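You operate a simulated robot arm through the tools that you are given. There is no shell and no other tool.

The job below is to be done with a simulated robot arm. You get a single attempt, and the scene is never put back.

JOB
Flush the push cock into the black cup, then fill the orange jar to about its line.
Fine: flush till oil follows the water; spill nothing; leave the jar under the cock.

The check looks at the end state, three seconds after you hand in, the way a careful person would. Anything else that was tipped, shoved, dropped, spilled or broken makes it a failure.

ROBOT AND FRAMES
A 7-joint arm with a two-finger parallel gripper, fixed in place. Base frame: the origin is on the floor under the middle of its stand, x ahead of it, y to its left, z up; the work surface is at about z = 0.7. Readings come in m, rad, newtons and seconds.
With the tool pointing down near the work surface it reaches from about 0.1 to 0.66 m from the base axis. Its first joint turns from -1.152 to 1.152 rad. Payload 1.57 kg.
Tool frame: the origin (TCP) lies between the finger pads and is the grasp point; the fingertips stand 0.03 m ahead of it; z points along the fingers, y is the line along which they close. Largest opening 0.08 m; finger width 0.017, thickness 0.012; the body of the gripper, 0.04 by 0.082 m, starts 0.08 m behind the TCP.
Orientation is told as [roll, pitch, yaw] about the base's x, y, z axes, in that order, counted from this pose: with the fingers straight down and closing along the base's y, the tool's x points along the base's -x, its y along +y and its z along -z.

CONTROLS
- The arm moves only by the tool nudge_tool. Its argument "increments" is a list of rows, each a list of 7 numbers: the turn, a rotation vector about the tool's x, y, z in rad, then the shift along the tool's x, y, z in m, then the finger opening in m, from 0 to 0.08. In form: [[wx, wy, wz, x, y, z, hand], ...]. A call has 1 to 20 rows; each row is the pose to reach, as a shift and turn from the pose commanded when the call began, along the tool's axes at that moment. A row lasts 0.2 s, in which the tool goes at most 0.05 m and 0.15 rad; a call with a longer step from one row to the next is refused whole, and so is a gripper value outside its range. A pose out of reach is approached as far as the arm can. The call stops where the force on the tool passes 40 N (or 10 N more than at its start, if that is more) or the arm is blocked; 0.2 s more then pass. The fingers move at their own pace (about 0.072 m/s each) and stop on an object; they squeeze with about 35 N. The grip force told is the motor's: it shows also when the fingers shut on nothing. Time passes only in rows, and 0.2 s behind the last, so rows that repeat a pose let the fingers close. It gives the time, the measured TCP pose, the force on the tool (base axes), the opening and the grip force at its end, in the units of the frame above (readings bear some noise), with the torque about the TCP (base axes, N m) and any sound that the robot's microphone picked up.
- Cameras (640 x 400 px; columns grow to the right, rows downward): "scene" is fixed at [0.0627, 0.4306, 1.4436]; the picture's right is [-0.83, -0.55, 0.00], its down [-0.29, 0.45, -0.84] and it looks along [0.47, -0.71, -0.53] (base axes); focal length 316 px, centre (320, 200). "wrist" rides on the gripper at [0.072, -0.007, -0.122] in the tool frame; the picture's right is [0.09, 1.00, 0.00], its down [-0.84, 0.08, -0.54] and it looks along [-0.54, 0.05, 0.84] (tool axes); focal length 238 px, centre (320, 200). There is no depth. A picture from a camera that has moved, and an enlarged one, comes with that camera's place and axes in the base frame and with its lens. The place of the scene camera against the robot may be out by one fixed shift of up to 0.025 m in any direction.
- snapshot(camera): a new picture of that camera. It takes no simulated time.
- inspect(camera, box): a new picture of the part [left, top, right, bottom] of that camera's present view, enlarged. It takes no simulated time.
- finish_job(): hands the job in; it is judged then, once.

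Places have to be worked out from the pictures, the camera data and where the tool is seen. Open the gripper and draw the arm clear of the work before you hand the job in, unless the task says otherwise.

The tools are called after ">>>" as a command line: name --pt "numbers of a row" for each row, then --argument value for the rest, lists and objects as JSON in quotes. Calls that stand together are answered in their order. nudge_tool: Moves the arm, as the interface text tells. Its arguments: {"type":"object","properties":{"increments":{"type":"array","items":{"type":"array","items":{"type":"number"}}}},"required":["increments"]} The other tools are called the same way: snapshot (camera) takes a picture; inspect (camera, box) takes an enlarged picture of a part of a camera's view; finish_job () hands the job in.

At the start:

```text
t: 0.0
ee_pos: [0.3006, -0.2459, 1.1974]
ee_rot: [0.0, 0.001, 0.0]
wrist_force: [-0.2, 0.1, -0.4]
torque: [-0.03, -0.02, -0.01]
finger_gap: 0.0801
grasp_force: 0.0
```

scene: 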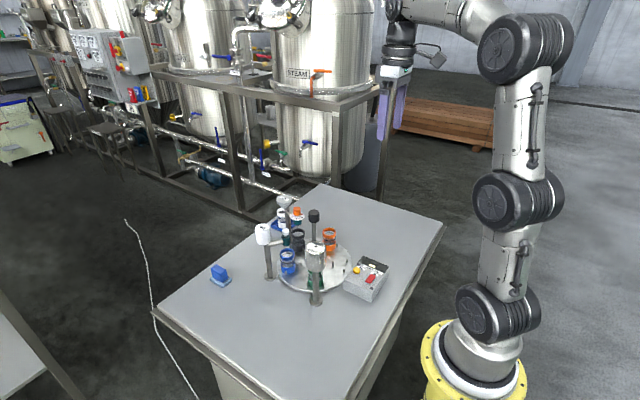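
wrist: 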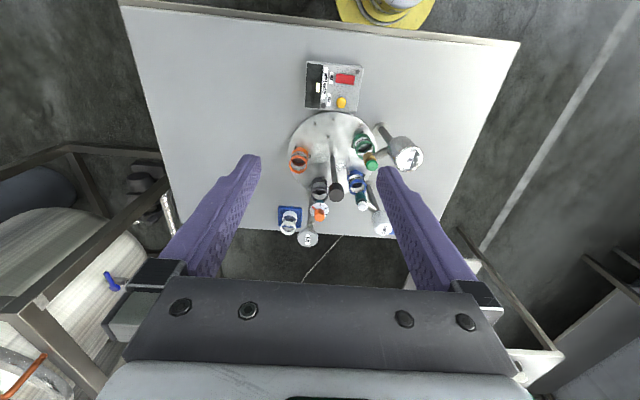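

I start by looking closely at the work area from both cameras before moving anything.

>>> inspect --camera "scene" --box '[200, 180, 400, 310]'

>>> inspect --camera "wrist" --box '[260, 40, 440, 250]'

```text
3.08 times, centred on (300, 245) of scene
camera zoom: at [0.0627, 0.4306, 1.4436], right [-0.83, -0.55, 0.0], down [-0.29, 0.45, -0.84], along [0.47, -0.71, -0.53], focal length 972 px, centre (382, 62)
```

zoom: 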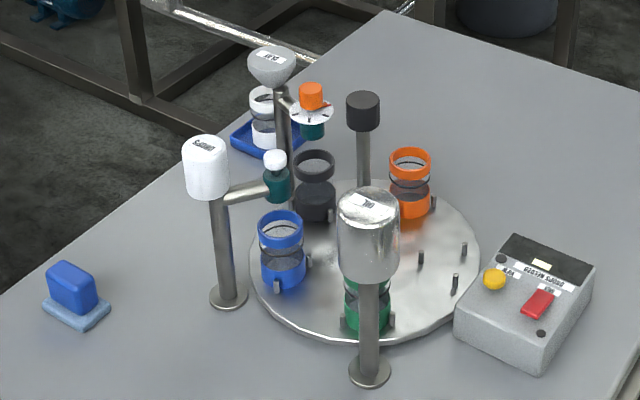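

```text
1.90 times, centred on (350, 145) of wrist
camera zoom: at [0.2283, -0.2511, 1.3189], right [-0.09, 1.0, 0.0], down [0.84, 0.08, 0.54], along [0.54, 0.05, -0.84], focal length 454 px, centre (263, 305)
```

zoom: 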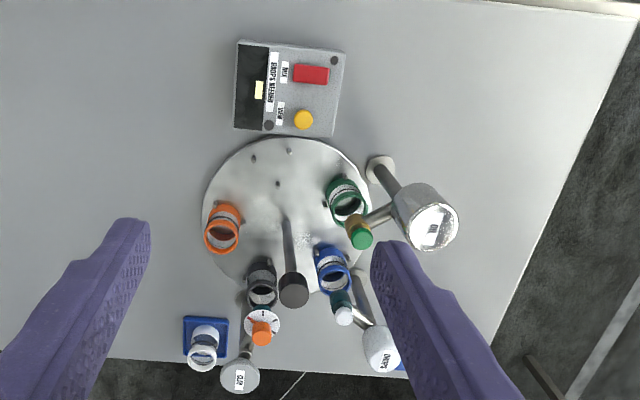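

I zoom in on the box labels, the three dispensers and the jars to read what each is.

>>> inspect --camera "scene" --box '[335, 245, 395, 305]'

>>> inspect --camera "scene" --box '[250, 185, 350, 250]'

>>> inspect --camera "scene" --box '[250, 225, 350, 310]'

>>> inspect --camera "wrist" --box '[295, 50, 375, 120]'

>>> inspect --camera "wrist" --box '[270, 120, 440, 250]'

```text
6.67 times, centred on (365, 275) of scene
camera zoom: at [0.0627, 0.4306, 1.4436], right [-0.83, -0.55, 0.0], down [-0.29, 0.45, -0.84], along [0.47, -0.71, -0.53], focal length 2105 px, centre (20, -300)
```

zoom: 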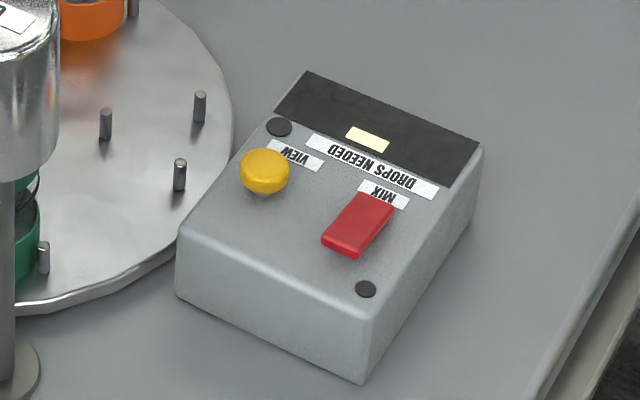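

```text
6.15 times, centred on (300, 218) of scene
camera zoom: at [0.0627, 0.4306, 1.4436], right [-0.83, -0.55, 0.0], down [-0.29, 0.45, -0.84], along [0.47, -0.71, -0.53], focal length 1943 px, centre (443, 92)
```

zoom: 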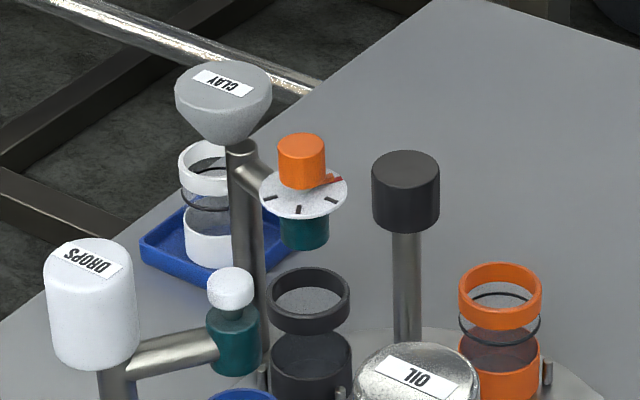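

```text
4.71 times, centred on (300, 268) of scene
camera zoom: at [0.0627, 0.4306, 1.4436], right [-0.83, -0.55, 0.0], down [-0.29, 0.45, -0.84], along [0.47, -0.71, -0.53], focal length 1486 px, centre (414, -118)
```

zoom: 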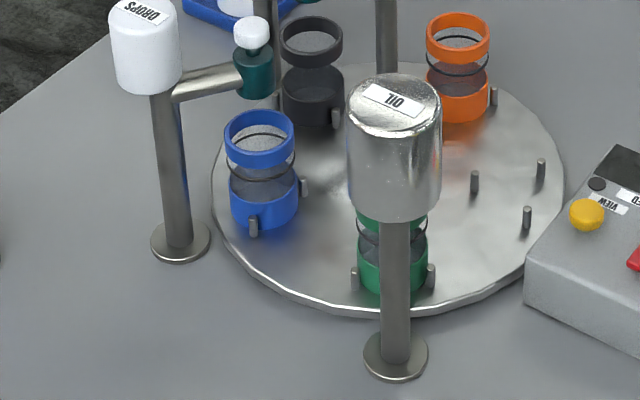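

```text
5.71 times, centred on (335, 85) of wrist
camera zoom: at [0.2283, -0.2511, 1.3189], right [-0.09, 1.0, 0.0], down [0.84, 0.08, 0.54], along [0.54, 0.05, -0.84], focal length 1362 px, centre (234, 857)
```

zoom: 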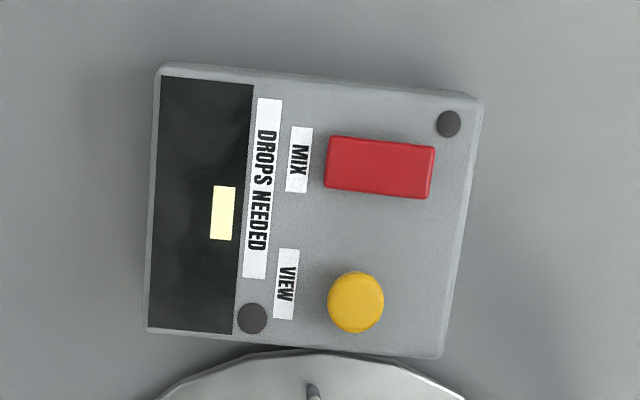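

```text
3.08 times, centred on (355, 185) of wrist
camera zoom: at [0.2283, -0.2511, 1.3189], right [-0.09, 1.0, 0.0], down [0.84, 0.08, 0.54], along [0.54, 0.05, -0.84], focal length 733 px, centre (212, 246)
```

zoom: 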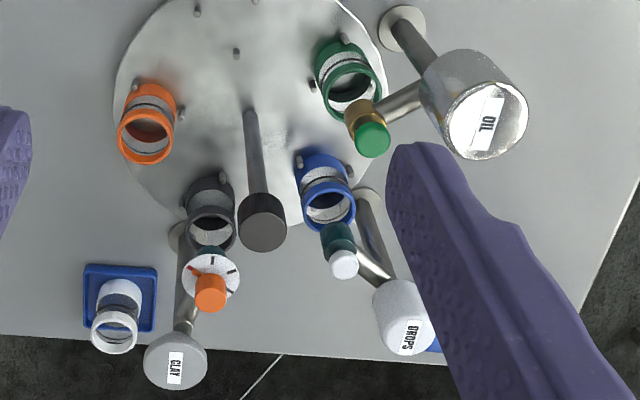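

The station reads clearly: OIL has a green push cock (green jar now beneath), DROPS is over blue, CLAY over black. The turntable has a central knobbed spindle near (0.466, -0.197), top about z 0.92. I move above the knob at a safe height to refine positions.

>>> nudge_tool --pt "0 0 0 -0.02 0.006 0.017 0.08" --pt "0 0 0 -0.04 0.012 0.034 0.08" --pt "0 0 0 -0.06 0.018 0.05 0.08" --pt "0 0 0 -0.08 0.024 0.067 0.08" --pt "0 0 0 -0.1 0.03 0.083 0.08" --pt "0 0 0 -0.12 0.036 0.1 0.08" --pt "0 0 0 -0.14 0.042 0.118 0.08" --pt "0 0 0 -0.165 0.049 0.137 0.08" --pt "0 0 0 -0.165 0.049 0.137 0.08"

>>> snapshot --camera "wrist"

>>> snapshot --camera "scene"

```text
t: 2.0
ee_pos: [0.4671, -0.1977, 1.0624]
ee_rot: [0.0, 0.0, -0.002]
wrist_force: [0.1, 0.3, 0.9]
torque: [-0.01, 0.01, 0.02]
finger_gap: 0.08
grasp_force: 0.1
```

```text
taken
camera wrist: at [0.3937, -0.2038, 1.183], right [-0.09, 1.0, 0.0], down [0.84, 0.08, 0.54], along [0.54, 0.05, -0.84], focal length 238 px, centre (320, 200)
```

wrist: 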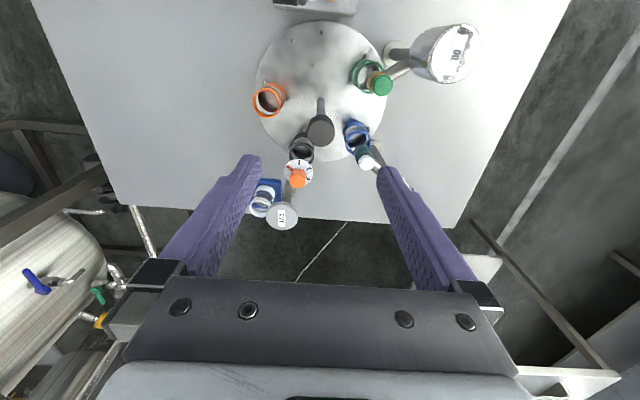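

```text
taken
```

scene: 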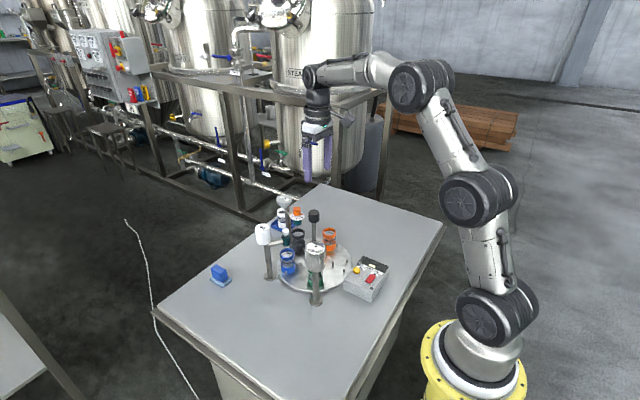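

The wrist view puts the knob directly below the TCP, matching my estimate. I zoom on both views to refine the knob height, the green cock and the cups.

>>> inspect --camera "wrist" --box '[240, 10, 400, 110]'

>>> inspect --camera "wrist" --box '[250, 70, 410, 190]'

>>> inspect --camera "scene" --box '[240, 110, 400, 310]'

```text
4.00 times, centred on (320, 60) of wrist
camera zoom: at [0.3937, -0.2038, 1.183], right [-0.09, 1.0, 0.0], down [0.84, 0.08, 0.54], along [0.54, 0.05, -0.84], focal length 953 px, centre (320, 760)
```

zoom: 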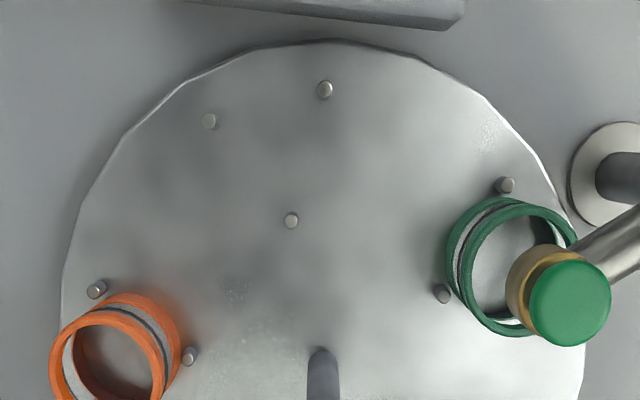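

```text
3.33 times, centred on (330, 130) of wrist
camera zoom: at [0.3937, -0.2038, 1.183], right [-0.09, 1.0, 0.0], down [0.84, 0.08, 0.54], along [0.54, 0.05, -0.84], focal length 794 px, centre (287, 433)
```

zoom: 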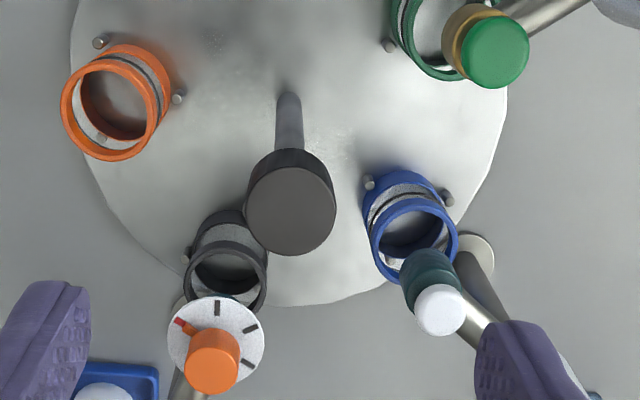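

```text
2.00 times, centred on (320, 210) of scene
camera zoom: at [0.0627, 0.4306, 1.4436], right [-0.83, -0.55, 0.0], down [-0.29, 0.45, -0.84], along [0.47, -0.71, -0.53], focal length 632 px, centre (320, 180)
```

zoom: 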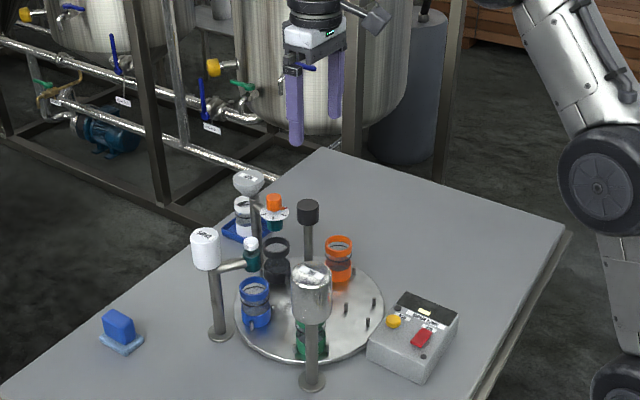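

Triangulating both wrist views, and confirming in the scene view, puts the spindle knob at about (0.480, -0.195), top z≈0.90, Ø≈0.032. The green cock is at about (0.426, -0.125, 0.87). To bring black under OIL I need +144° counterclockwise, so I pre-turn the wrist -72° and centre over the knob at z≈1.0.

>>> nudge_tool --pt "0 0 0.12 -0.002 0.0 0.006 0.06" --pt "0 0 0.24 -0.004 0.001 0.012 0.06" --pt "0 0 0.36 -0.006 0.001 0.018 0.06" --pt "0 0 0.48 -0.008 0.002 0.024 0.06" --pt "0 0 0.6 -0.01 0.002 0.03 0.06" --pt "0 0 0.72 -0.012 0.0025 0.036 0.06" --pt "0 0 0.84 -0.013 0.0025 0.042 0.06" --pt "0 0 0.96 -0.013 0.0025 0.048 0.06" --pt "0 0 1.08 -0.013 0.0025 0.054 0.06" --pt "0 0 1.17 -0.013 0.0025 0.06 0.06" --pt "0 0 1.2566 -0.013 0.0025 0.06 0.06" --pt "0 0 1.2566 -0.013 0.0025 0.06 0.06"

>>> snapshot --camera "wrist"

>>> inspect --camera "scene" --box '[240, 130, 400, 310]'

```text
t: 4.6
ee_pos: [0.4786, -0.1941, 0.9998]
ee_rot: [0.0, 0.0, -1.258]
wrist_force: [0.0, -0.2, 0.2]
torque: [0.0, 0.02, -0.01]
finger_gap: 0.06
grasp_force: 0.0
```

```text
taken
camera wrist: at [0.4498, -0.1273, 1.1218], right [0.92, 0.39, 0.0], down [0.33, -0.77, 0.54], along [0.21, -0.5, -0.84], focal length 238 px, centre (320, 200)
```

wrist: 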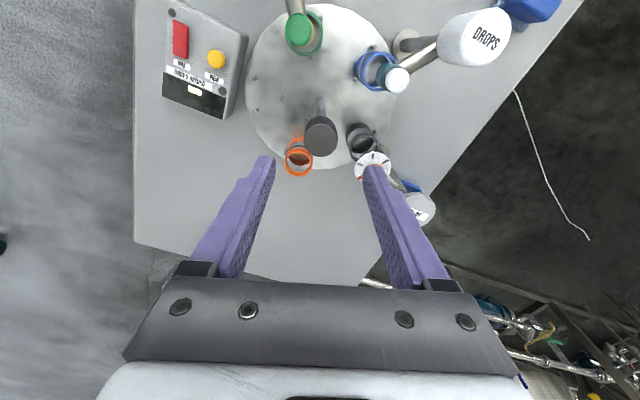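

```text
2.22 times, centred on (320, 220) of scene
camera zoom: at [0.0627, 0.4306, 1.4436], right [-0.83, -0.55, 0.0], down [-0.29, 0.45, -0.84], along [0.47, -0.71, -0.53], focal length 702 px, centre (320, 156)
```

zoom: 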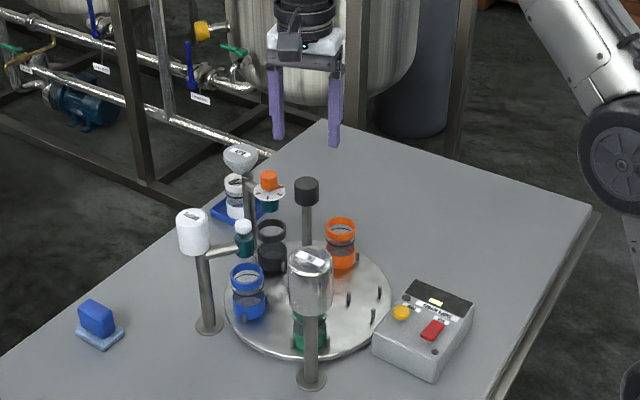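

The wrist turned freely to -72°. I zoom on the knob to verify the centring before descending.

>>> inspect --camera "wrist" --box '[260, 100, 380, 175]'

```text
5.33 times, centred on (320, 138) of wrist
camera zoom: at [0.4498, -0.1273, 1.1218], right [0.92, 0.39, 0.0], down [0.33, -0.77, 0.54], along [0.21, -0.5, -0.84], focal length 1271 px, centre (320, 533)
```

zoom: 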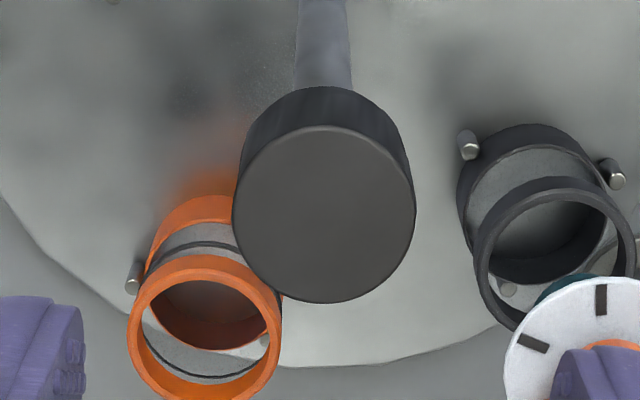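

The knob axis comes out at (0.480, -0.195), within about 1 mm of the TCP. I lower so the pads straddle the knob (TCP z≈0.89), still open.

>>> nudge_tool --pt "0 0 0 -0.001 0.001 0.02 0.06" --pt "0 0 0 -0.001 0.001 0.04 0.06" --pt "0 0 0 -0.001 0.001 0.06 0.06" --pt "0 0 0 -0.001 0.001 0.08 0.06" --pt "0 0 0 -0.001 0.001 0.095 0.06" --pt "0 0 0 -0.001 0.001 0.11 0.06" --pt "0 0 0 -0.001 0.001 0.11 0.06"

>>> snapshot --camera "wrist"

>>> inspect --camera "scene" --box '[240, 150, 400, 310]'

```text
t: 6.2
ee_pos: [0.4788, -0.1928, 0.8905]
ee_rot: [0.0, -0.001, -1.256]
wrist_force: [0.0, -1.3, 0.2]
torque: [0.0, 0.0, 0.0]
finger_gap: 0.0601
grasp_force: 0.1
```

```text
taken
camera wrist: at [0.4504, -0.1266, 1.0123], right [0.92, 0.39, 0.0], down [0.33, -0.77, 0.54], along [0.21, -0.5, -0.84], focal length 238 px, centre (320, 200)
```

wrist: 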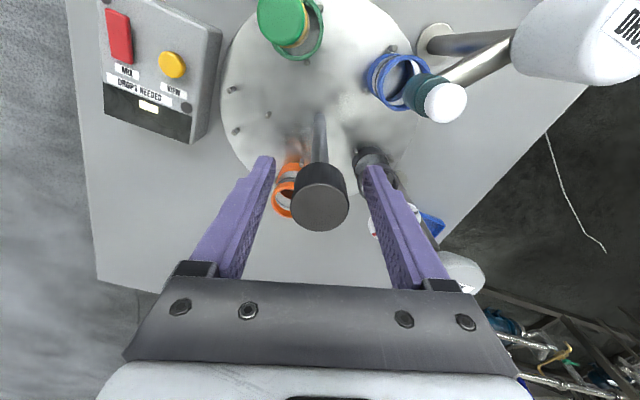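

```text
2.50 times, centred on (320, 230) of scene
camera zoom: at [0.0627, 0.4306, 1.4436], right [-0.83, -0.55, 0.0], down [-0.29, 0.45, -0.84], along [0.47, -0.71, -0.53], focal length 790 px, centre (320, 125)
```

zoom: 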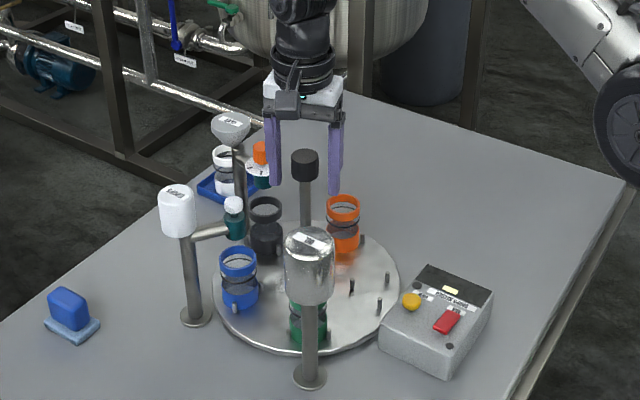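

The knob is centred between the pads. I close the fingers on it and watch the forces.

>>> nudge_tool --pt "0 0 0 0 0 0 0.04" --pt "0 0 0 0 0 0 0.02" --pt "0 0 0 0 0 0 0.01" --pt "0 0 0 0 0 0 0.01"

>>> snapshot --camera "wrist"

```text
t: 7.2
ee_pos: [0.4802, -0.1934, 0.8907]
ee_rot: [0.0, 0.0, -1.258]
wrist_force: [-1.9, -1.0, -1.1]
torque: [-0.11, -0.42, 0.01]
finger_gap: 0.0319
grasp_force: 40.9
```

```text
taken
camera wrist: at [0.4504, -0.1267, 1.0125], right [0.92, 0.39, 0.0], down [0.33, -0.77, 0.54], along [0.21, -0.5, -0.84], focal length 238 px, centre (320, 200)
```

wrist: 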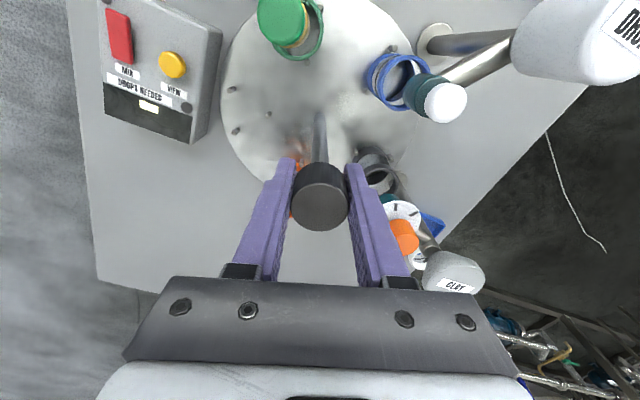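

The knob is held (gap 0.032 m, low side force). I try a small counterclockwise turn of 0.2 rad to see if the table follows.

>>> nudge_tool --pt "0 0 -0.04 0 0 0 0.01" --pt "0 0 -0.08 0 0 0 0.01" --pt "0 0 -0.12 0 0 0 0.01" --pt "0 0 -0.16 0 0 0 0.01" --pt "0 0 -0.2 0 0 0 0.01" --pt "0 0 -0.2 0 0 0 0.01"

>>> snapshot --camera "wrist"

>>> inspect --camera "scene" --box '[240, 190, 400, 310]'

```text
t: 8.6
ee_pos: [0.4793, -0.1942, 0.8912]
ee_rot: [-0.002, 0.003, -1.058]
wrist_force: [-21.1, 6.0, 14.6]
torque: [0.41, -0.48, -0.06]
finger_gap: 0.0318
grasp_force: 40.3
```

```text
taken
camera wrist: at [0.4379, -0.1341, 1.0128], right [0.82, 0.57, 0.0], down [0.48, -0.69, 0.54], along [0.31, -0.44, -0.84], focal length 238 px, centre (320, 200)
```

wrist: 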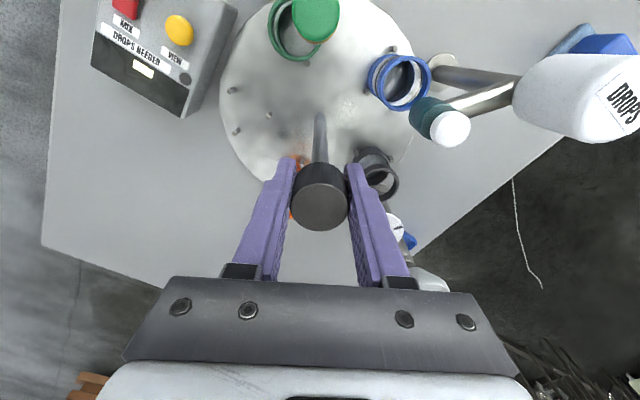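

```text
3.33 times, centred on (320, 250) of scene
camera zoom: at [0.0619, 0.4308, 1.4435], right [-0.83, -0.55, 0.0], down [-0.29, 0.45, -0.85], along [0.47, -0.71, -0.53], focal length 1053 px, centre (320, 33)
```

zoom: 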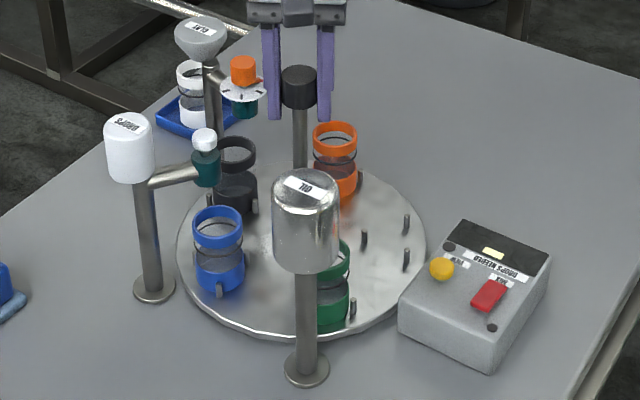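

The table follows the knob. The side force rose to about 22 N, so I open the fingers to relax, check that the table stays put, and re-grip.

>>> nudge_tool --pt "0 0 0 0 0 0 0.045" --pt "0 0 0 0 0 0 0.045" --pt "0 0 0 0 0 0 0.045"

>>> inspect --camera "wrist" --box '[220, 0, 440, 240]'

>>> inspect --camera "scene" --box '[240, 190, 400, 310]'

```text
t: 9.4
ee_pos: [0.4811, -0.1944, 0.89]
ee_rot: [0.0, 0.0, -1.056]
wrist_force: [0.3, 1.0, 0.7]
torque: [0.02, 0.02, 0.04]
finger_gap: 0.0448
grasp_force: 0.0
```

```text
1.67 times, centred on (330, 120) of wrist
camera zoom: at [0.4392, -0.1344, 1.0119], right [0.82, 0.57, 0.0], down [0.48, -0.69, 0.54], along [0.31, -0.45, -0.84], focal length 397 px, centre (303, 333)
```

zoom: 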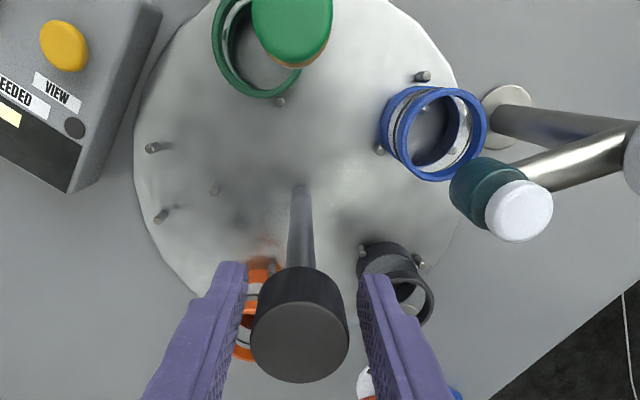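

```text
3.33 times, centred on (320, 250) of scene
camera zoom: at [0.0627, 0.4306, 1.4436], right [-0.83, -0.55, 0.0], down [-0.29, 0.45, -0.84], along [0.47, -0.71, -0.53], focal length 1053 px, centre (320, 33)
```

zoom: 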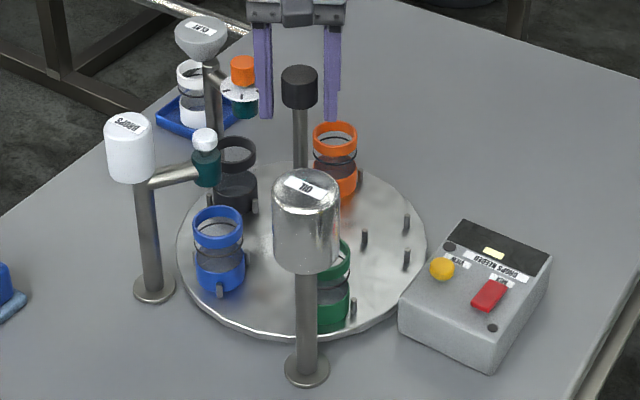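

The table held still after release and has moved about 0.2 rad. I nudge the centring slightly toward the knob axis, re-grip, and turn another 0.3 rad.

>>> nudge_tool --pt "0 0 0 -0.001 -0.001 0 0.045" --pt "0 0 0 -0.001 -0.001 0 0.02" --pt "0 0 0 -0.001 -0.001 0 0.01" --pt "0 0 0 -0.001 -0.001 0 0.01"

>>> nudge_tool --pt "0 0 -0.05 0 0 0 0.01" --pt "0 0 -0.1 0 0 0 0.01" --pt "0 0 -0.15 0 0 0 0.01" --pt "0 0 -0.2 0 0 0 0.01" --pt "0 0 -0.25 0 0 0 0.01" --pt "0 0 -0.3 0 0 0 0.01" --pt "0 0 -0.3 0 0 0 0.01"

>>> snapshot --camera "wrist"

```text
t: 10.4
ee_pos: [0.4799, -0.1958, 0.8899]
ee_rot: [0.0, 0.001, -1.058]
wrist_force: [2.6, 2.6, -1.4]
torque: [-0.14, 0.19, 0.0]
finger_gap: 0.0319
grasp_force: 40.3
```

```text
t: 12.0
ee_pos: [0.4805, -0.1956, 0.8907]
ee_rot: [0.0, -0.002, -0.756]
wrist_force: [9.1, -4.6, -1.5]
torque: [0.46, 0.92, 0.0]
finger_gap: 0.0318
grasp_force: 40.5
```

```text
taken
camera wrist: at [0.4226, -0.1503, 1.0116], right [0.62, 0.79, 0.0], down [0.66, -0.52, 0.54], along [0.43, -0.33, -0.84], focal length 238 px, centre (320, 200)
```

wrist: 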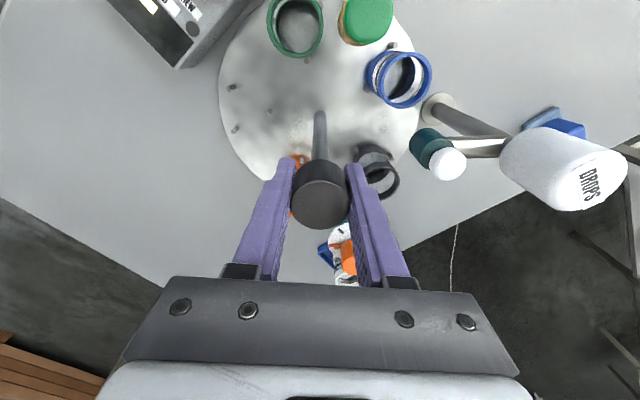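

Forces are lower now (about 10 N) and the table is following. I keep turning another 0.5 rad.

>>> nudge_tool --pt "0 0 -0.05 0 0 0 0.01" --pt "0 0 -0.1 0 0 0 0.01" --pt "0 0 -0.15 0 0 0 0.01" --pt "0 0 -0.2 0 0 0 0.01" --pt "0 0 -0.25 0 0 0 0.01" --pt "0 0 -0.3 0 0 0 0.01" --pt "0 0 -0.35 0 0 0 0.01" --pt "0 0 -0.4 0 0 0 0.01" --pt "0 0 -0.45 0 0 0 0.01" --pt "0 0 -0.5 0 0 0 0.01" --pt "0 0 -0.5 0 0 0 0.01"

>>> snapshot --camera "wrist"

```text
t: 14.4
ee_pos: [0.48, -0.1956, 0.8897]
ee_rot: [0.0, 0.002, -0.256]
wrist_force: [10.7, 11.0, -4.8]
torque: [-0.1, 0.2, 0.0]
finger_gap: 0.0317
grasp_force: 40.9
```

```text
taken
camera wrist: at [0.4087, -0.1831, 1.0119], right [0.16, 0.99, 0.0], down [0.83, -0.14, 0.54], along [0.53, -0.09, -0.84], focal length 238 px, centre (320, 200)
```

wrist: 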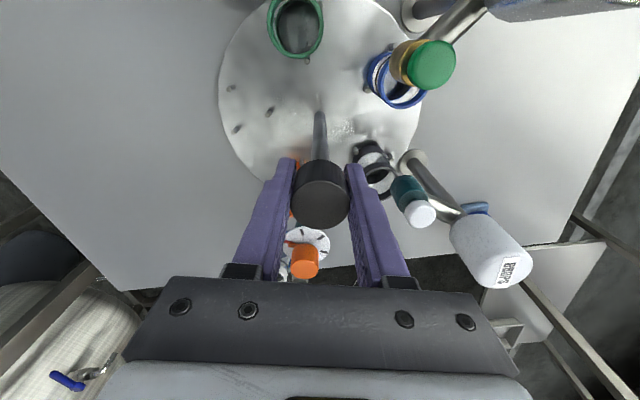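

Blue is approaching the OIL cock as expected and the force is moderate (about 15 N). I continue another 0.5 rad.

>>> nudge_tool --pt "0 0 -0.05 0 0 0 0.01" --pt "0 0 -0.1 0 0 0 0.01" --pt "0 0 -0.15 0 0 0 0.01" --pt "0 0 -0.2 0 0 0 0.01" --pt "0 0 -0.25 0 0 0 0.01" --pt "0 0 -0.3 0 0 0 0.01" --pt "0 0 -0.35 0 0 0 0.01" --pt "0 0 -0.4 0 0 0 0.01" --pt "0 0 -0.45 0 0 0 0.01" --pt "0 0 -0.5 0 0 0 0.01" --pt "0 0 -0.5 0 0 0 0.01"

>>> snapshot --camera "wrist"

```text
t: 16.8
ee_pos: [0.4794, -0.1959, 0.8907]
ee_rot: [0.002, 0.001, 0.247]
wrist_force: [8.0, 21.2, -3.5]
torque: [-0.37, -0.01, 0.01]
finger_gap: 0.0317
grasp_force: 40.3
```

```text
taken
camera wrist: at [0.4115, -0.2186, 1.0117], right [-0.33, 0.94, 0.0], down [0.79, 0.28, 0.54], along [0.51, 0.18, -0.84], focal length 238 px, centre (320, 200)
```

wrist: 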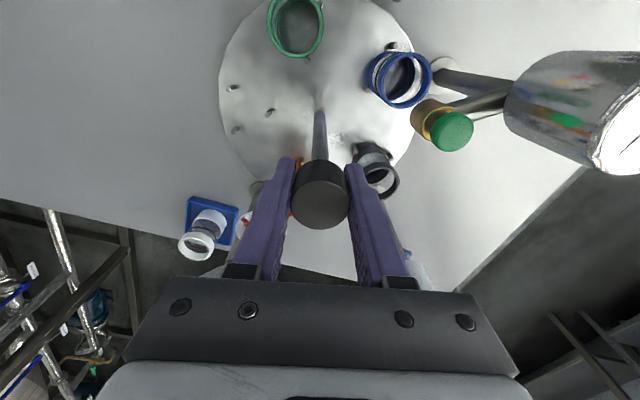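

The side force grew to about 22 N, so I release, shift 1 mm toward the axis as the force indicates, and re-grip.

>>> nudge_tool --pt "0 0 0 0 0 0 0.045" --pt "0 0 0 0 0 0 0.045" --pt "0 0 0 -0.001 0.0013 0 0.045" --pt "0 0 0 -0.001 0.0013 0 0.02" --pt "0 0 0 -0.001 0.0013 0 0.01" --pt "0 0 0 -0.001 0.0013 0 0.01"

>>> nudge_tool --pt "0 0 -0.05 0 0 0 0.01" --pt "0 0 -0.1 0 0 0 0.01" --pt "0 0 -0.15 0 0 0 0.01" --pt "0 0 -0.2 0 0 0 0.01" --pt "0 0 -0.25 0 0 0 0.01" --pt "0 0 -0.3 0 0 0 0.01" --pt "0 0 -0.35 0 0 0 0.01" --pt "0 0 -0.4 0 0 0 0.01" --pt "0 0 -0.45 0 0 0 0.01" --pt "0 0 -0.5 0 0 0 0.01" --pt "0 0 -0.5 0 0 0 0.01"

>>> snapshot --camera "wrist"

>>> inspect --camera "scene" --box '[240, 190, 400, 310]'

```text
t: 18.2
ee_pos: [0.4803, -0.1934, 0.8892]
ee_rot: [0.0, 0.0, 0.242]
wrist_force: [-2.9, 2.3, 2.8]
torque: [-0.35, 0.22, -0.02]
finger_gap: 0.0317
grasp_force: 40.6
```

```text
t: 20.6
ee_pos: [0.4804, -0.1951, 0.8904]
ee_rot: [0.003, 0.002, 0.742]
wrist_force: [-3.5, -9.7, -19.4]
torque: [0.22, -0.97, 0.01]
finger_gap: 0.0318
grasp_force: 40.6
```

```text
taken
camera wrist: at [0.4318, -0.2478, 1.0115], right [-0.74, 0.67, 0.0], down [0.57, 0.62, 0.54], along [0.36, 0.4, -0.84], focal length 238 px, centre (320, 200)
```

wrist: 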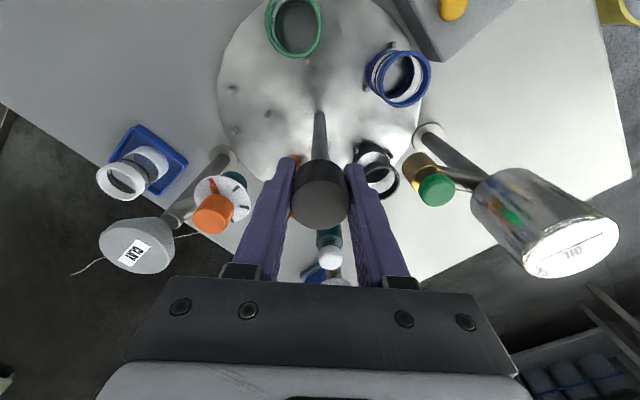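

```text
3.33 times, centred on (320, 250) of scene
camera zoom: at [0.0629, 0.4302, 1.4437], right [-0.83, -0.55, 0.0], down [-0.29, 0.45, -0.84], along [0.47, -0.71, -0.54], focal length 1053 px, centre (320, 33)
```

zoom: 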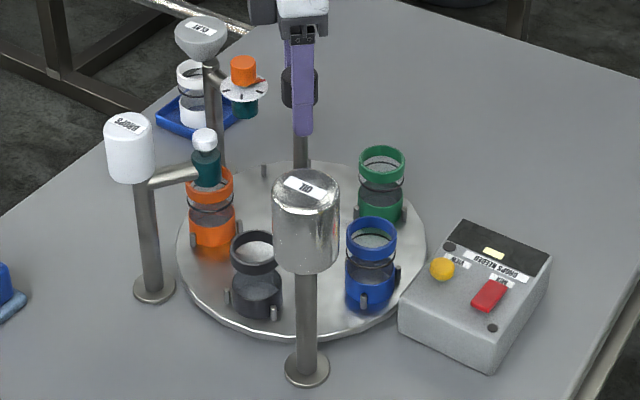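

Black is about 0.5 rad short of the cock. I turn another 0.42 rad, then check alignment.

>>> nudge_tool --pt "0 0 -0.05 0 0 0 0.01" --pt "0 0 -0.1 0 0 0 0.01" --pt "0 0 -0.15 0 0 0 0.01" --pt "0 0 -0.2 0 0 0 0.01" --pt "0 0 -0.25 0 0 0 0.01" --pt "0 0 -0.3 0 0 0 0.01" --pt "0 0 -0.35 0 0 0 0.01" --pt "0 0 -0.4 0 0 0 0.01" --pt "0 0 -0.42 0 0 0 0.01" --pt "0 0 -0.42 0 0 0 0.01"

>>> snapshot --camera "wrist"

>>> inspect --camera "scene" --box '[240, 190, 400, 310]'

```text
t: 22.8
ee_pos: [0.4792, -0.1946, 0.8904]
ee_rot: [0.003, 0.003, 1.165]
wrist_force: [-10.3, -17.4, -22.3]
torque: [0.13, -0.54, 0.07]
finger_gap: 0.0317
grasp_force: 40.4
```

```text
taken
camera wrist: at [0.4577, -0.2626, 1.0115], right [-0.95, 0.31, 0.0], down [0.26, 0.8, 0.54], along [0.16, 0.52, -0.84], focal length 238 px, centre (320, 200)
```

wrist: 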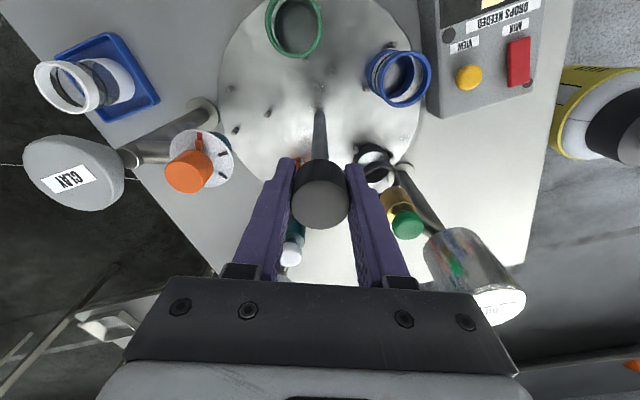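

```text
3.33 times, centred on (320, 250) of scene
camera zoom: at [0.0628, 0.43, 1.4438], right [-0.83, -0.55, 0.0], down [-0.29, 0.45, -0.84], along [0.47, -0.71, -0.54], focal length 1053 px, centre (320, 33)
```

zoom: 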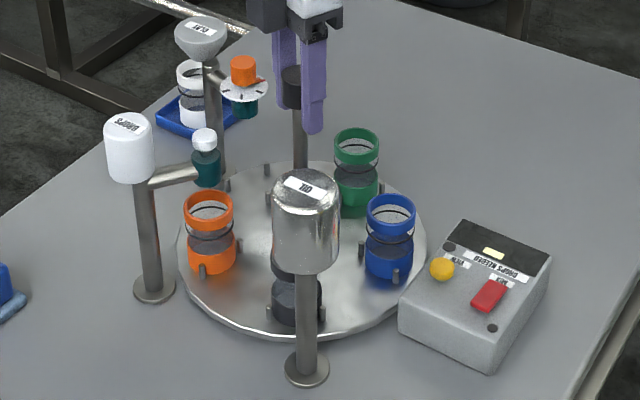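

Black is nearly under the OIL cock (about 0.09 rad left). I release to shed the built-up force, re-centre, re-grip and make the last 0.09 rad.

>>> nudge_tool --pt "0 0 0 0 0 0 0.045" --pt "0 0 0 0 0 0 0.045" --pt "0 0 0 0.0016 0.0003 0.0 0.045" --pt "0 0 0 0.0016 0.0003 0.0 0.02" --pt "0 0 0 0.0016 0.0003 0.0 0.01" --pt "0 0 0 0.0016 0.0003 0.0 0.01"

>>> nudge_tool --pt "0 0 -0.04 0 0 0 0.01" --pt "0 0 -0.08 0 0 0 0.01" --pt "0 0 -0.093 0 0 0 0.01" --pt "0 0 -0.093 0 0 0 0.01" --pt "0 0 -0.093 0 0 0 0.045" --pt "0 0 -0.093 0 0 0 0.05" --pt "0 0 -0.093 0 0 0 0.05"

>>> snapshot --camera "wrist"

>>> inspect --camera "scene" --box '[240, 190, 400, 310]'

```text
t: 24.2
ee_pos: [0.48, -0.1952, 0.8924]
ee_rot: [0.0, 0.0, 1.161]
wrist_force: [-5.6, 6.7, 6.8]
torque: [-0.12, -0.11, 0.0]
finger_gap: 0.0318
grasp_force: 40.6
```

```text
t: 25.8
ee_pos: [0.4791, -0.1956, 0.8902]
ee_rot: [0.0, 0.001, 1.255]
wrist_force: [-0.6, 0.2, -0.6]
torque: [-0.01, -0.02, -0.01]
finger_gap: 0.0499
grasp_force: 0.0
```

```text
taken
camera wrist: at [0.4632, -0.2655, 1.0118], right [-0.98, 0.22, 0.0], down [0.19, 0.82, 0.54], along [0.12, 0.53, -0.84], focal length 238 px, centre (320, 200)
```

wrist: 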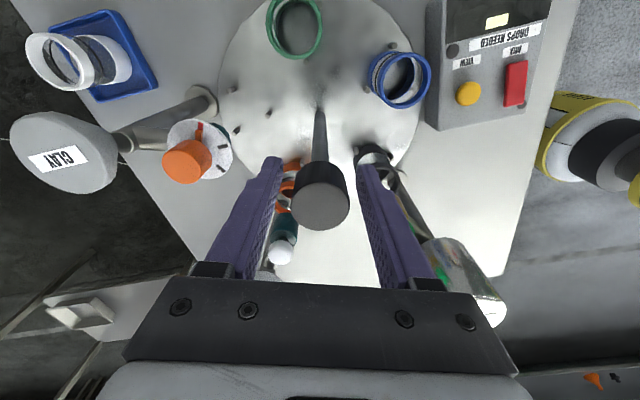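

```text
3.33 times, centred on (320, 250) of scene
camera zoom: at [0.0627, 0.4306, 1.4436], right [-0.83, -0.55, 0.0], down [-0.29, 0.45, -0.84], along [0.47, -0.71, -0.53], focal length 1053 px, centre (320, 33)
```

zoom: 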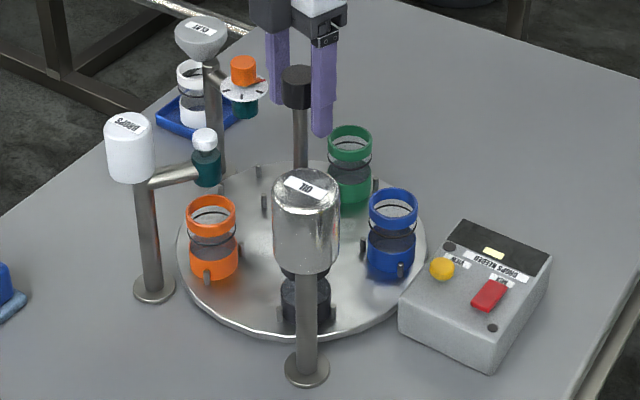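

Released cleanly. I raise the hand clear of the knob and rotate the wrist back to yaw 0 to view the cock and black cup from above.

>>> nudge_tool --pt "0 0 0 0 0 -0.02 0.05" --pt "0 0 0 0 0 -0.04 0.05" --pt "0 0 0 0 0 -0.065 0.05" --pt "0 0 0.1 0 0 -0.1 0.05" --pt "0 0 0.24 0 0 -0.13 0.05" --pt "0 0 0.38 0 0 -0.16 0.05" --pt "0 0 0.52 0 0 -0.17 0.05" --pt "0 0 0.66 0 0 -0.17 0.05" --pt "0 0 0.8 0 0 -0.17 0.05" --pt "0 0 0.94 0 0 -0.17 0.05" --pt "0 0 1.08 0 0 -0.17 0.05" --pt "0 0 1.2 0 0 -0.17 0.05" --pt "0 0 1.255 0 0 -0.17 0.05" --pt "0 0 1.255 0 0 -0.17 0.05"

>>> snapshot --camera "wrist"

>>> inspect --camera "wrist" --box '[340, 20, 440, 100]'

```text
t: 28.8
ee_pos: [0.4814, -0.1964, 1.0618]
ee_rot: [0.0, 0.001, -0.001]
wrist_force: [-0.1, 0.5, -0.3]
torque: [-0.01, -0.04, -0.01]
finger_gap: 0.0497
grasp_force: 0.1
```

```text
taken
camera wrist: at [0.408, -0.2018, 1.1824], right [-0.09, 1.0, 0.0], down [0.84, 0.08, 0.54], along [0.54, 0.05, -0.84], focal length 238 px, centre (320, 200)
```

wrist: 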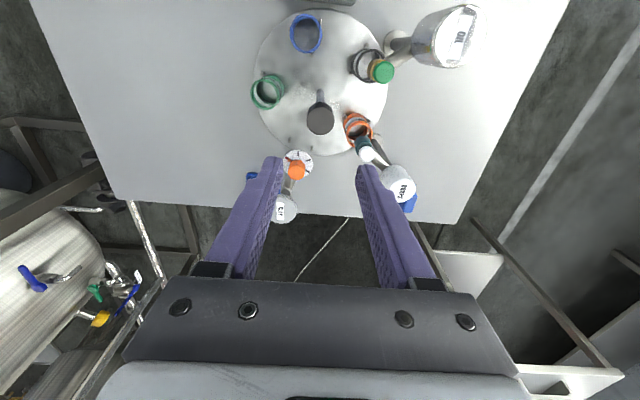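

```text
5.00 times, centred on (390, 60) of wrist
camera zoom: at [0.408, -0.2018, 1.1824], right [-0.09, 1.0, 0.0], down [0.84, 0.08, 0.54], along [0.54, 0.05, -0.84], focal length 1192 px, centre (-30, 900)
```

zoom: 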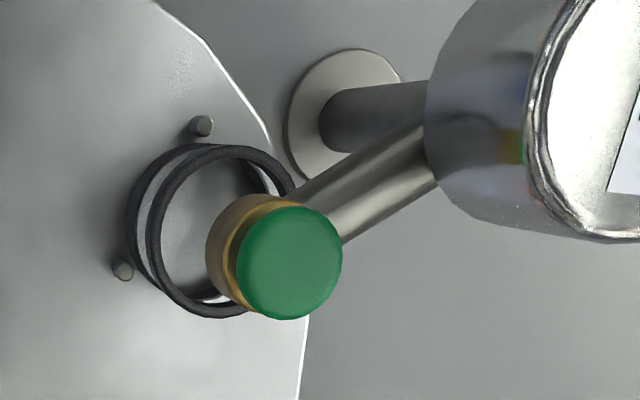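

Black's rim centre (0.426, -0.126) and the green cock (0.427, -0.125) line up within about 1 mm. I close the fingers and move above the cock with yaw 0.5, so the wrist camera looks at the cup from the side away from the tank.

>>> nudge_tool --pt "0 0 -0.08 0.009 0.012 0.0 0.03" --pt "0 0 -0.16 0.018 0.024 0.01 0.01" --pt "0 0 -0.25 0.027 0.036 0.025 0.0" --pt "0 0 -0.34 0.036 0.048 0.04 0.0" --pt "0 0 -0.42 0.045 0.06 0.06 0.0" --pt "0 0 -0.5 0.0544 0.0714 0.08 0.0" --pt "0 0 -0.5 0.0544 0.0714 0.08 0.0" --pt "0 0 -0.5 0.0544 0.0714 0.08 0.0"

>>> snapshot --camera "wrist"

>>> inspect --camera "wrist" --box '[260, 90, 380, 190]'

>>> inspect --camera "scene" --box '[270, 190, 370, 310]'

```text
t: 30.6
ee_pos: [0.425, -0.1246, 0.9804]
ee_rot: [0.001, -0.001, 0.5]
wrist_force: [-0.8, -0.2, -0.3]
torque: [-0.01, -0.01, -0.01]
finger_gap: 0.0001
grasp_force: 21.5
```

```text
taken
camera wrist: at [0.3639, -0.1642, 1.1017], right [-0.56, 0.83, 0.0], down [0.7, 0.47, 0.54], along [0.45, 0.3, -0.84], focal length 238 px, centre (320, 200)
```

wrist: 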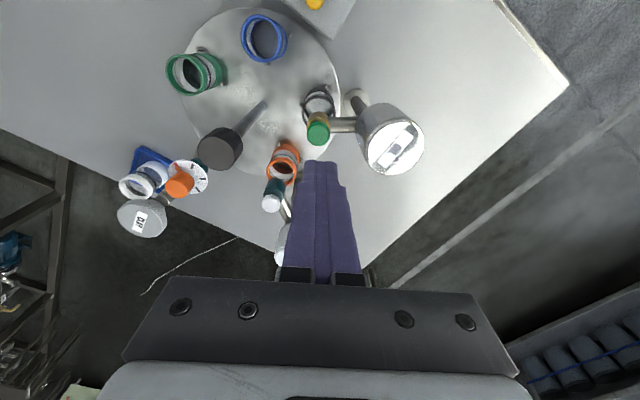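

```text
4.00 times, centred on (320, 140) of wrist
camera zoom: at [0.3639, -0.1642, 1.1017], right [-0.56, 0.83, 0.0], down [0.7, 0.47, 0.54], along [0.45, 0.3, -0.84], focal length 953 px, centre (320, 440)
```

zoom: 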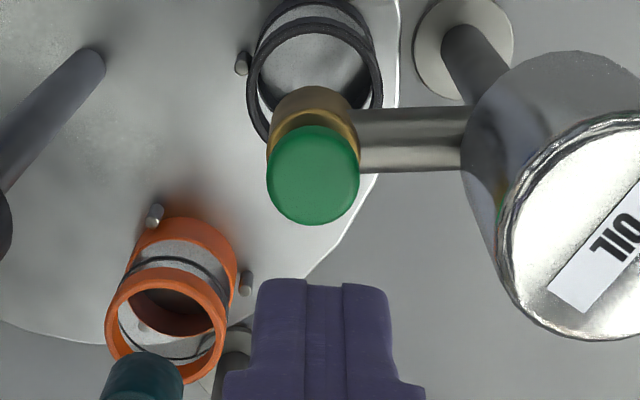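

```text
3.33 times, centred on (320, 250) of scene
camera zoom: at [0.0627, 0.4306, 1.4436], right [-0.83, -0.55, 0.0], down [-0.29, 0.45, -0.84], along [0.47, -0.71, -0.53], focal length 1053 px, centre (320, 33)
```

zoom: 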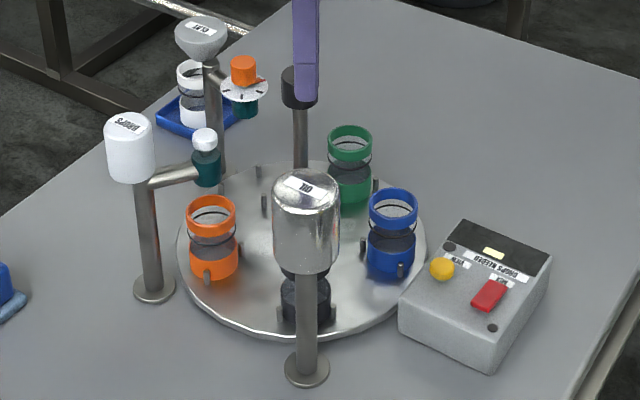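

The fingers are aligned over the green cock within about 1–2 mm. I lower to just above the button (tips at z≈0.878) and look again.

>>> nudge_tool --pt "0 0 0 -0.001 -0.0005 0.02 0.0" --pt "0 0 0 -0.001 -0.0005 0.04 0.0" --pt "0 0 0 -0.001 -0.0005 0.055 0.0" --pt "0 0 0 -0.001 -0.0005 0.065 0.0" --pt "0 0 0 -0.001 -0.0005 0.072 0.0" --pt "0 0 0 -0.001 -0.0005 0.072 0.0"

>>> snapshot --camera "wrist"

>>> inspect --camera "wrist" --box '[260, 90, 380, 190]'

>>> inspect --camera "scene" --box '[270, 190, 370, 310]'

```text
t: 32.0
ee_pos: [0.4269, -0.1253, 0.9083]
ee_rot: [0.001, -0.001, 0.501]
wrist_force: [0.4, -0.5, 0.5]
torque: [0.0, -0.01, -0.01]
finger_gap: 0.0
grasp_force: 21.6
```

```text
taken
camera wrist: at [0.3658, -0.1647, 1.0301], right [-0.56, 0.83, 0.0], down [0.7, 0.47, 0.54], along [0.45, 0.3, -0.84], focal length 238 px, centre (320, 200)
```

wrist: 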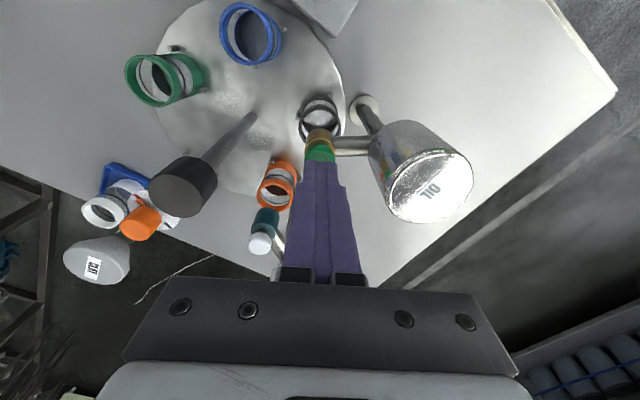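

```text
4.00 times, centred on (320, 140) of wrist
camera zoom: at [0.3658, -0.1647, 1.0301], right [-0.56, 0.83, 0.0], down [0.7, 0.47, 0.54], along [0.45, 0.3, -0.84], focal length 953 px, centre (320, 440)
```

zoom: 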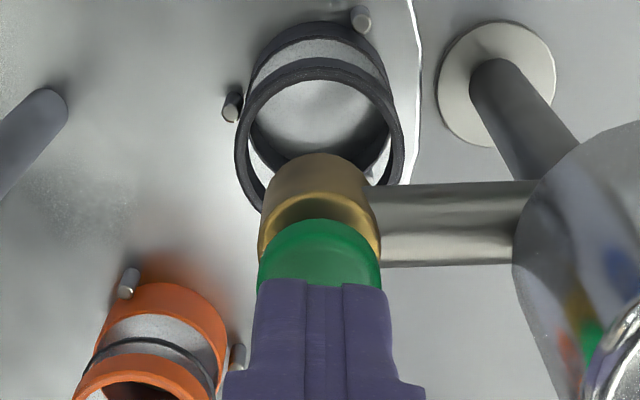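

```text
3.33 times, centred on (320, 250) of scene
camera zoom: at [0.0627, 0.4306, 1.4436], right [-0.83, -0.55, 0.0], down [-0.29, 0.45, -0.84], along [0.47, -0.71, -0.53], focal length 1053 px, centre (320, 33)
```

zoom: 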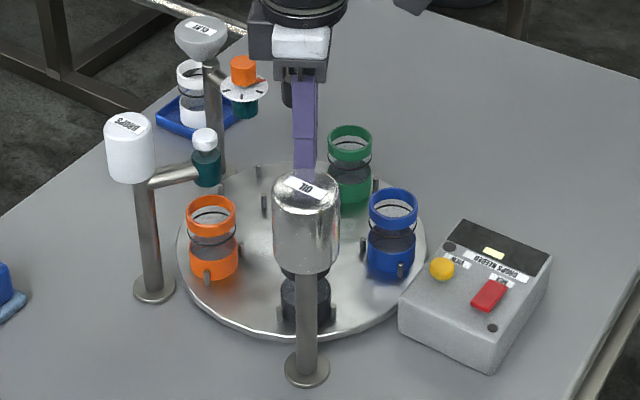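

I have a good view into the empty black cup past the brass cock. I lower in small steps to find contact with the button.

>>> nudge_tool --pt "0 0 0 0 0 0.003 0.0" --pt "0 0 0 0 0 0.006 0.0"

>>> inspect --camera "wrist" --box '[260, 90, 380, 190]'

```text
t: 32.6
ee_pos: [0.4261, -0.1244, 0.9024]
ee_rot: [-0.001, 0.001, 0.5]
wrist_force: [-0.4, -0.2, -0.3]
torque: [-0.03, -0.01, 0.01]
finger_gap: 0.0
grasp_force: 20.8
```

```text
4.00 times, centred on (320, 140) of wrist
camera zoom: at [0.3655, -0.164, 1.0243], right [-0.56, 0.83, 0.0], down [0.7, 0.47, 0.54], along [0.45, 0.3, -0.84], focal length 953 px, centre (320, 440)
```

zoom: 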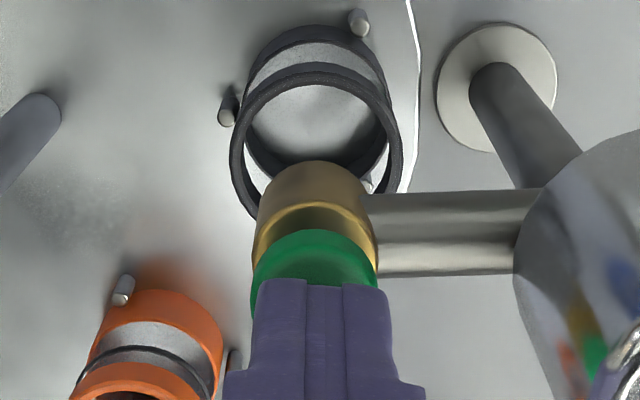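

No contact yet (tips at about 0.872). I continue down in 3 mm single steps.

>>> nudge_tool --pt "0 0 0 0 0 0.003 0.0"

>>> nudge_tool --pt "0 0 0 0 0 0.002 0.0"

>>> inspect --camera "wrist" --box '[260, 90, 380, 190]'

```text
t: 33.0
ee_pos: [0.4264, -0.1242, 0.8998]
ee_rot: [0.0, -0.001, 0.502]
wrist_force: [0.8, 0.7, 0.0]
torque: [0.02, -0.04, 0.01]
finger_gap: 0.0001
grasp_force: 21.8
```

```text
t: 33.4
ee_pos: [0.427, -0.1243, 0.8968]
ee_rot: [0.0, 0.0, 0.501]
wrist_force: [0.6, -1.0, 0.1]
torque: [-0.01, -0.01, -0.01]
finger_gap: 0.0
grasp_force: 21.3
```

```text
4.00 times, centred on (320, 140) of wrist
camera zoom: at [0.3659, -0.1637, 1.0192], right [-0.56, 0.83, 0.0], down [0.7, 0.47, 0.54], along [0.45, 0.3, -0.84], focal length 953 px, centre (320, 440)
```

zoom: 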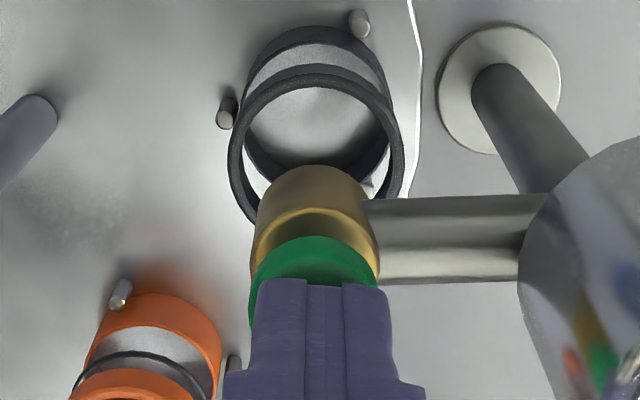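

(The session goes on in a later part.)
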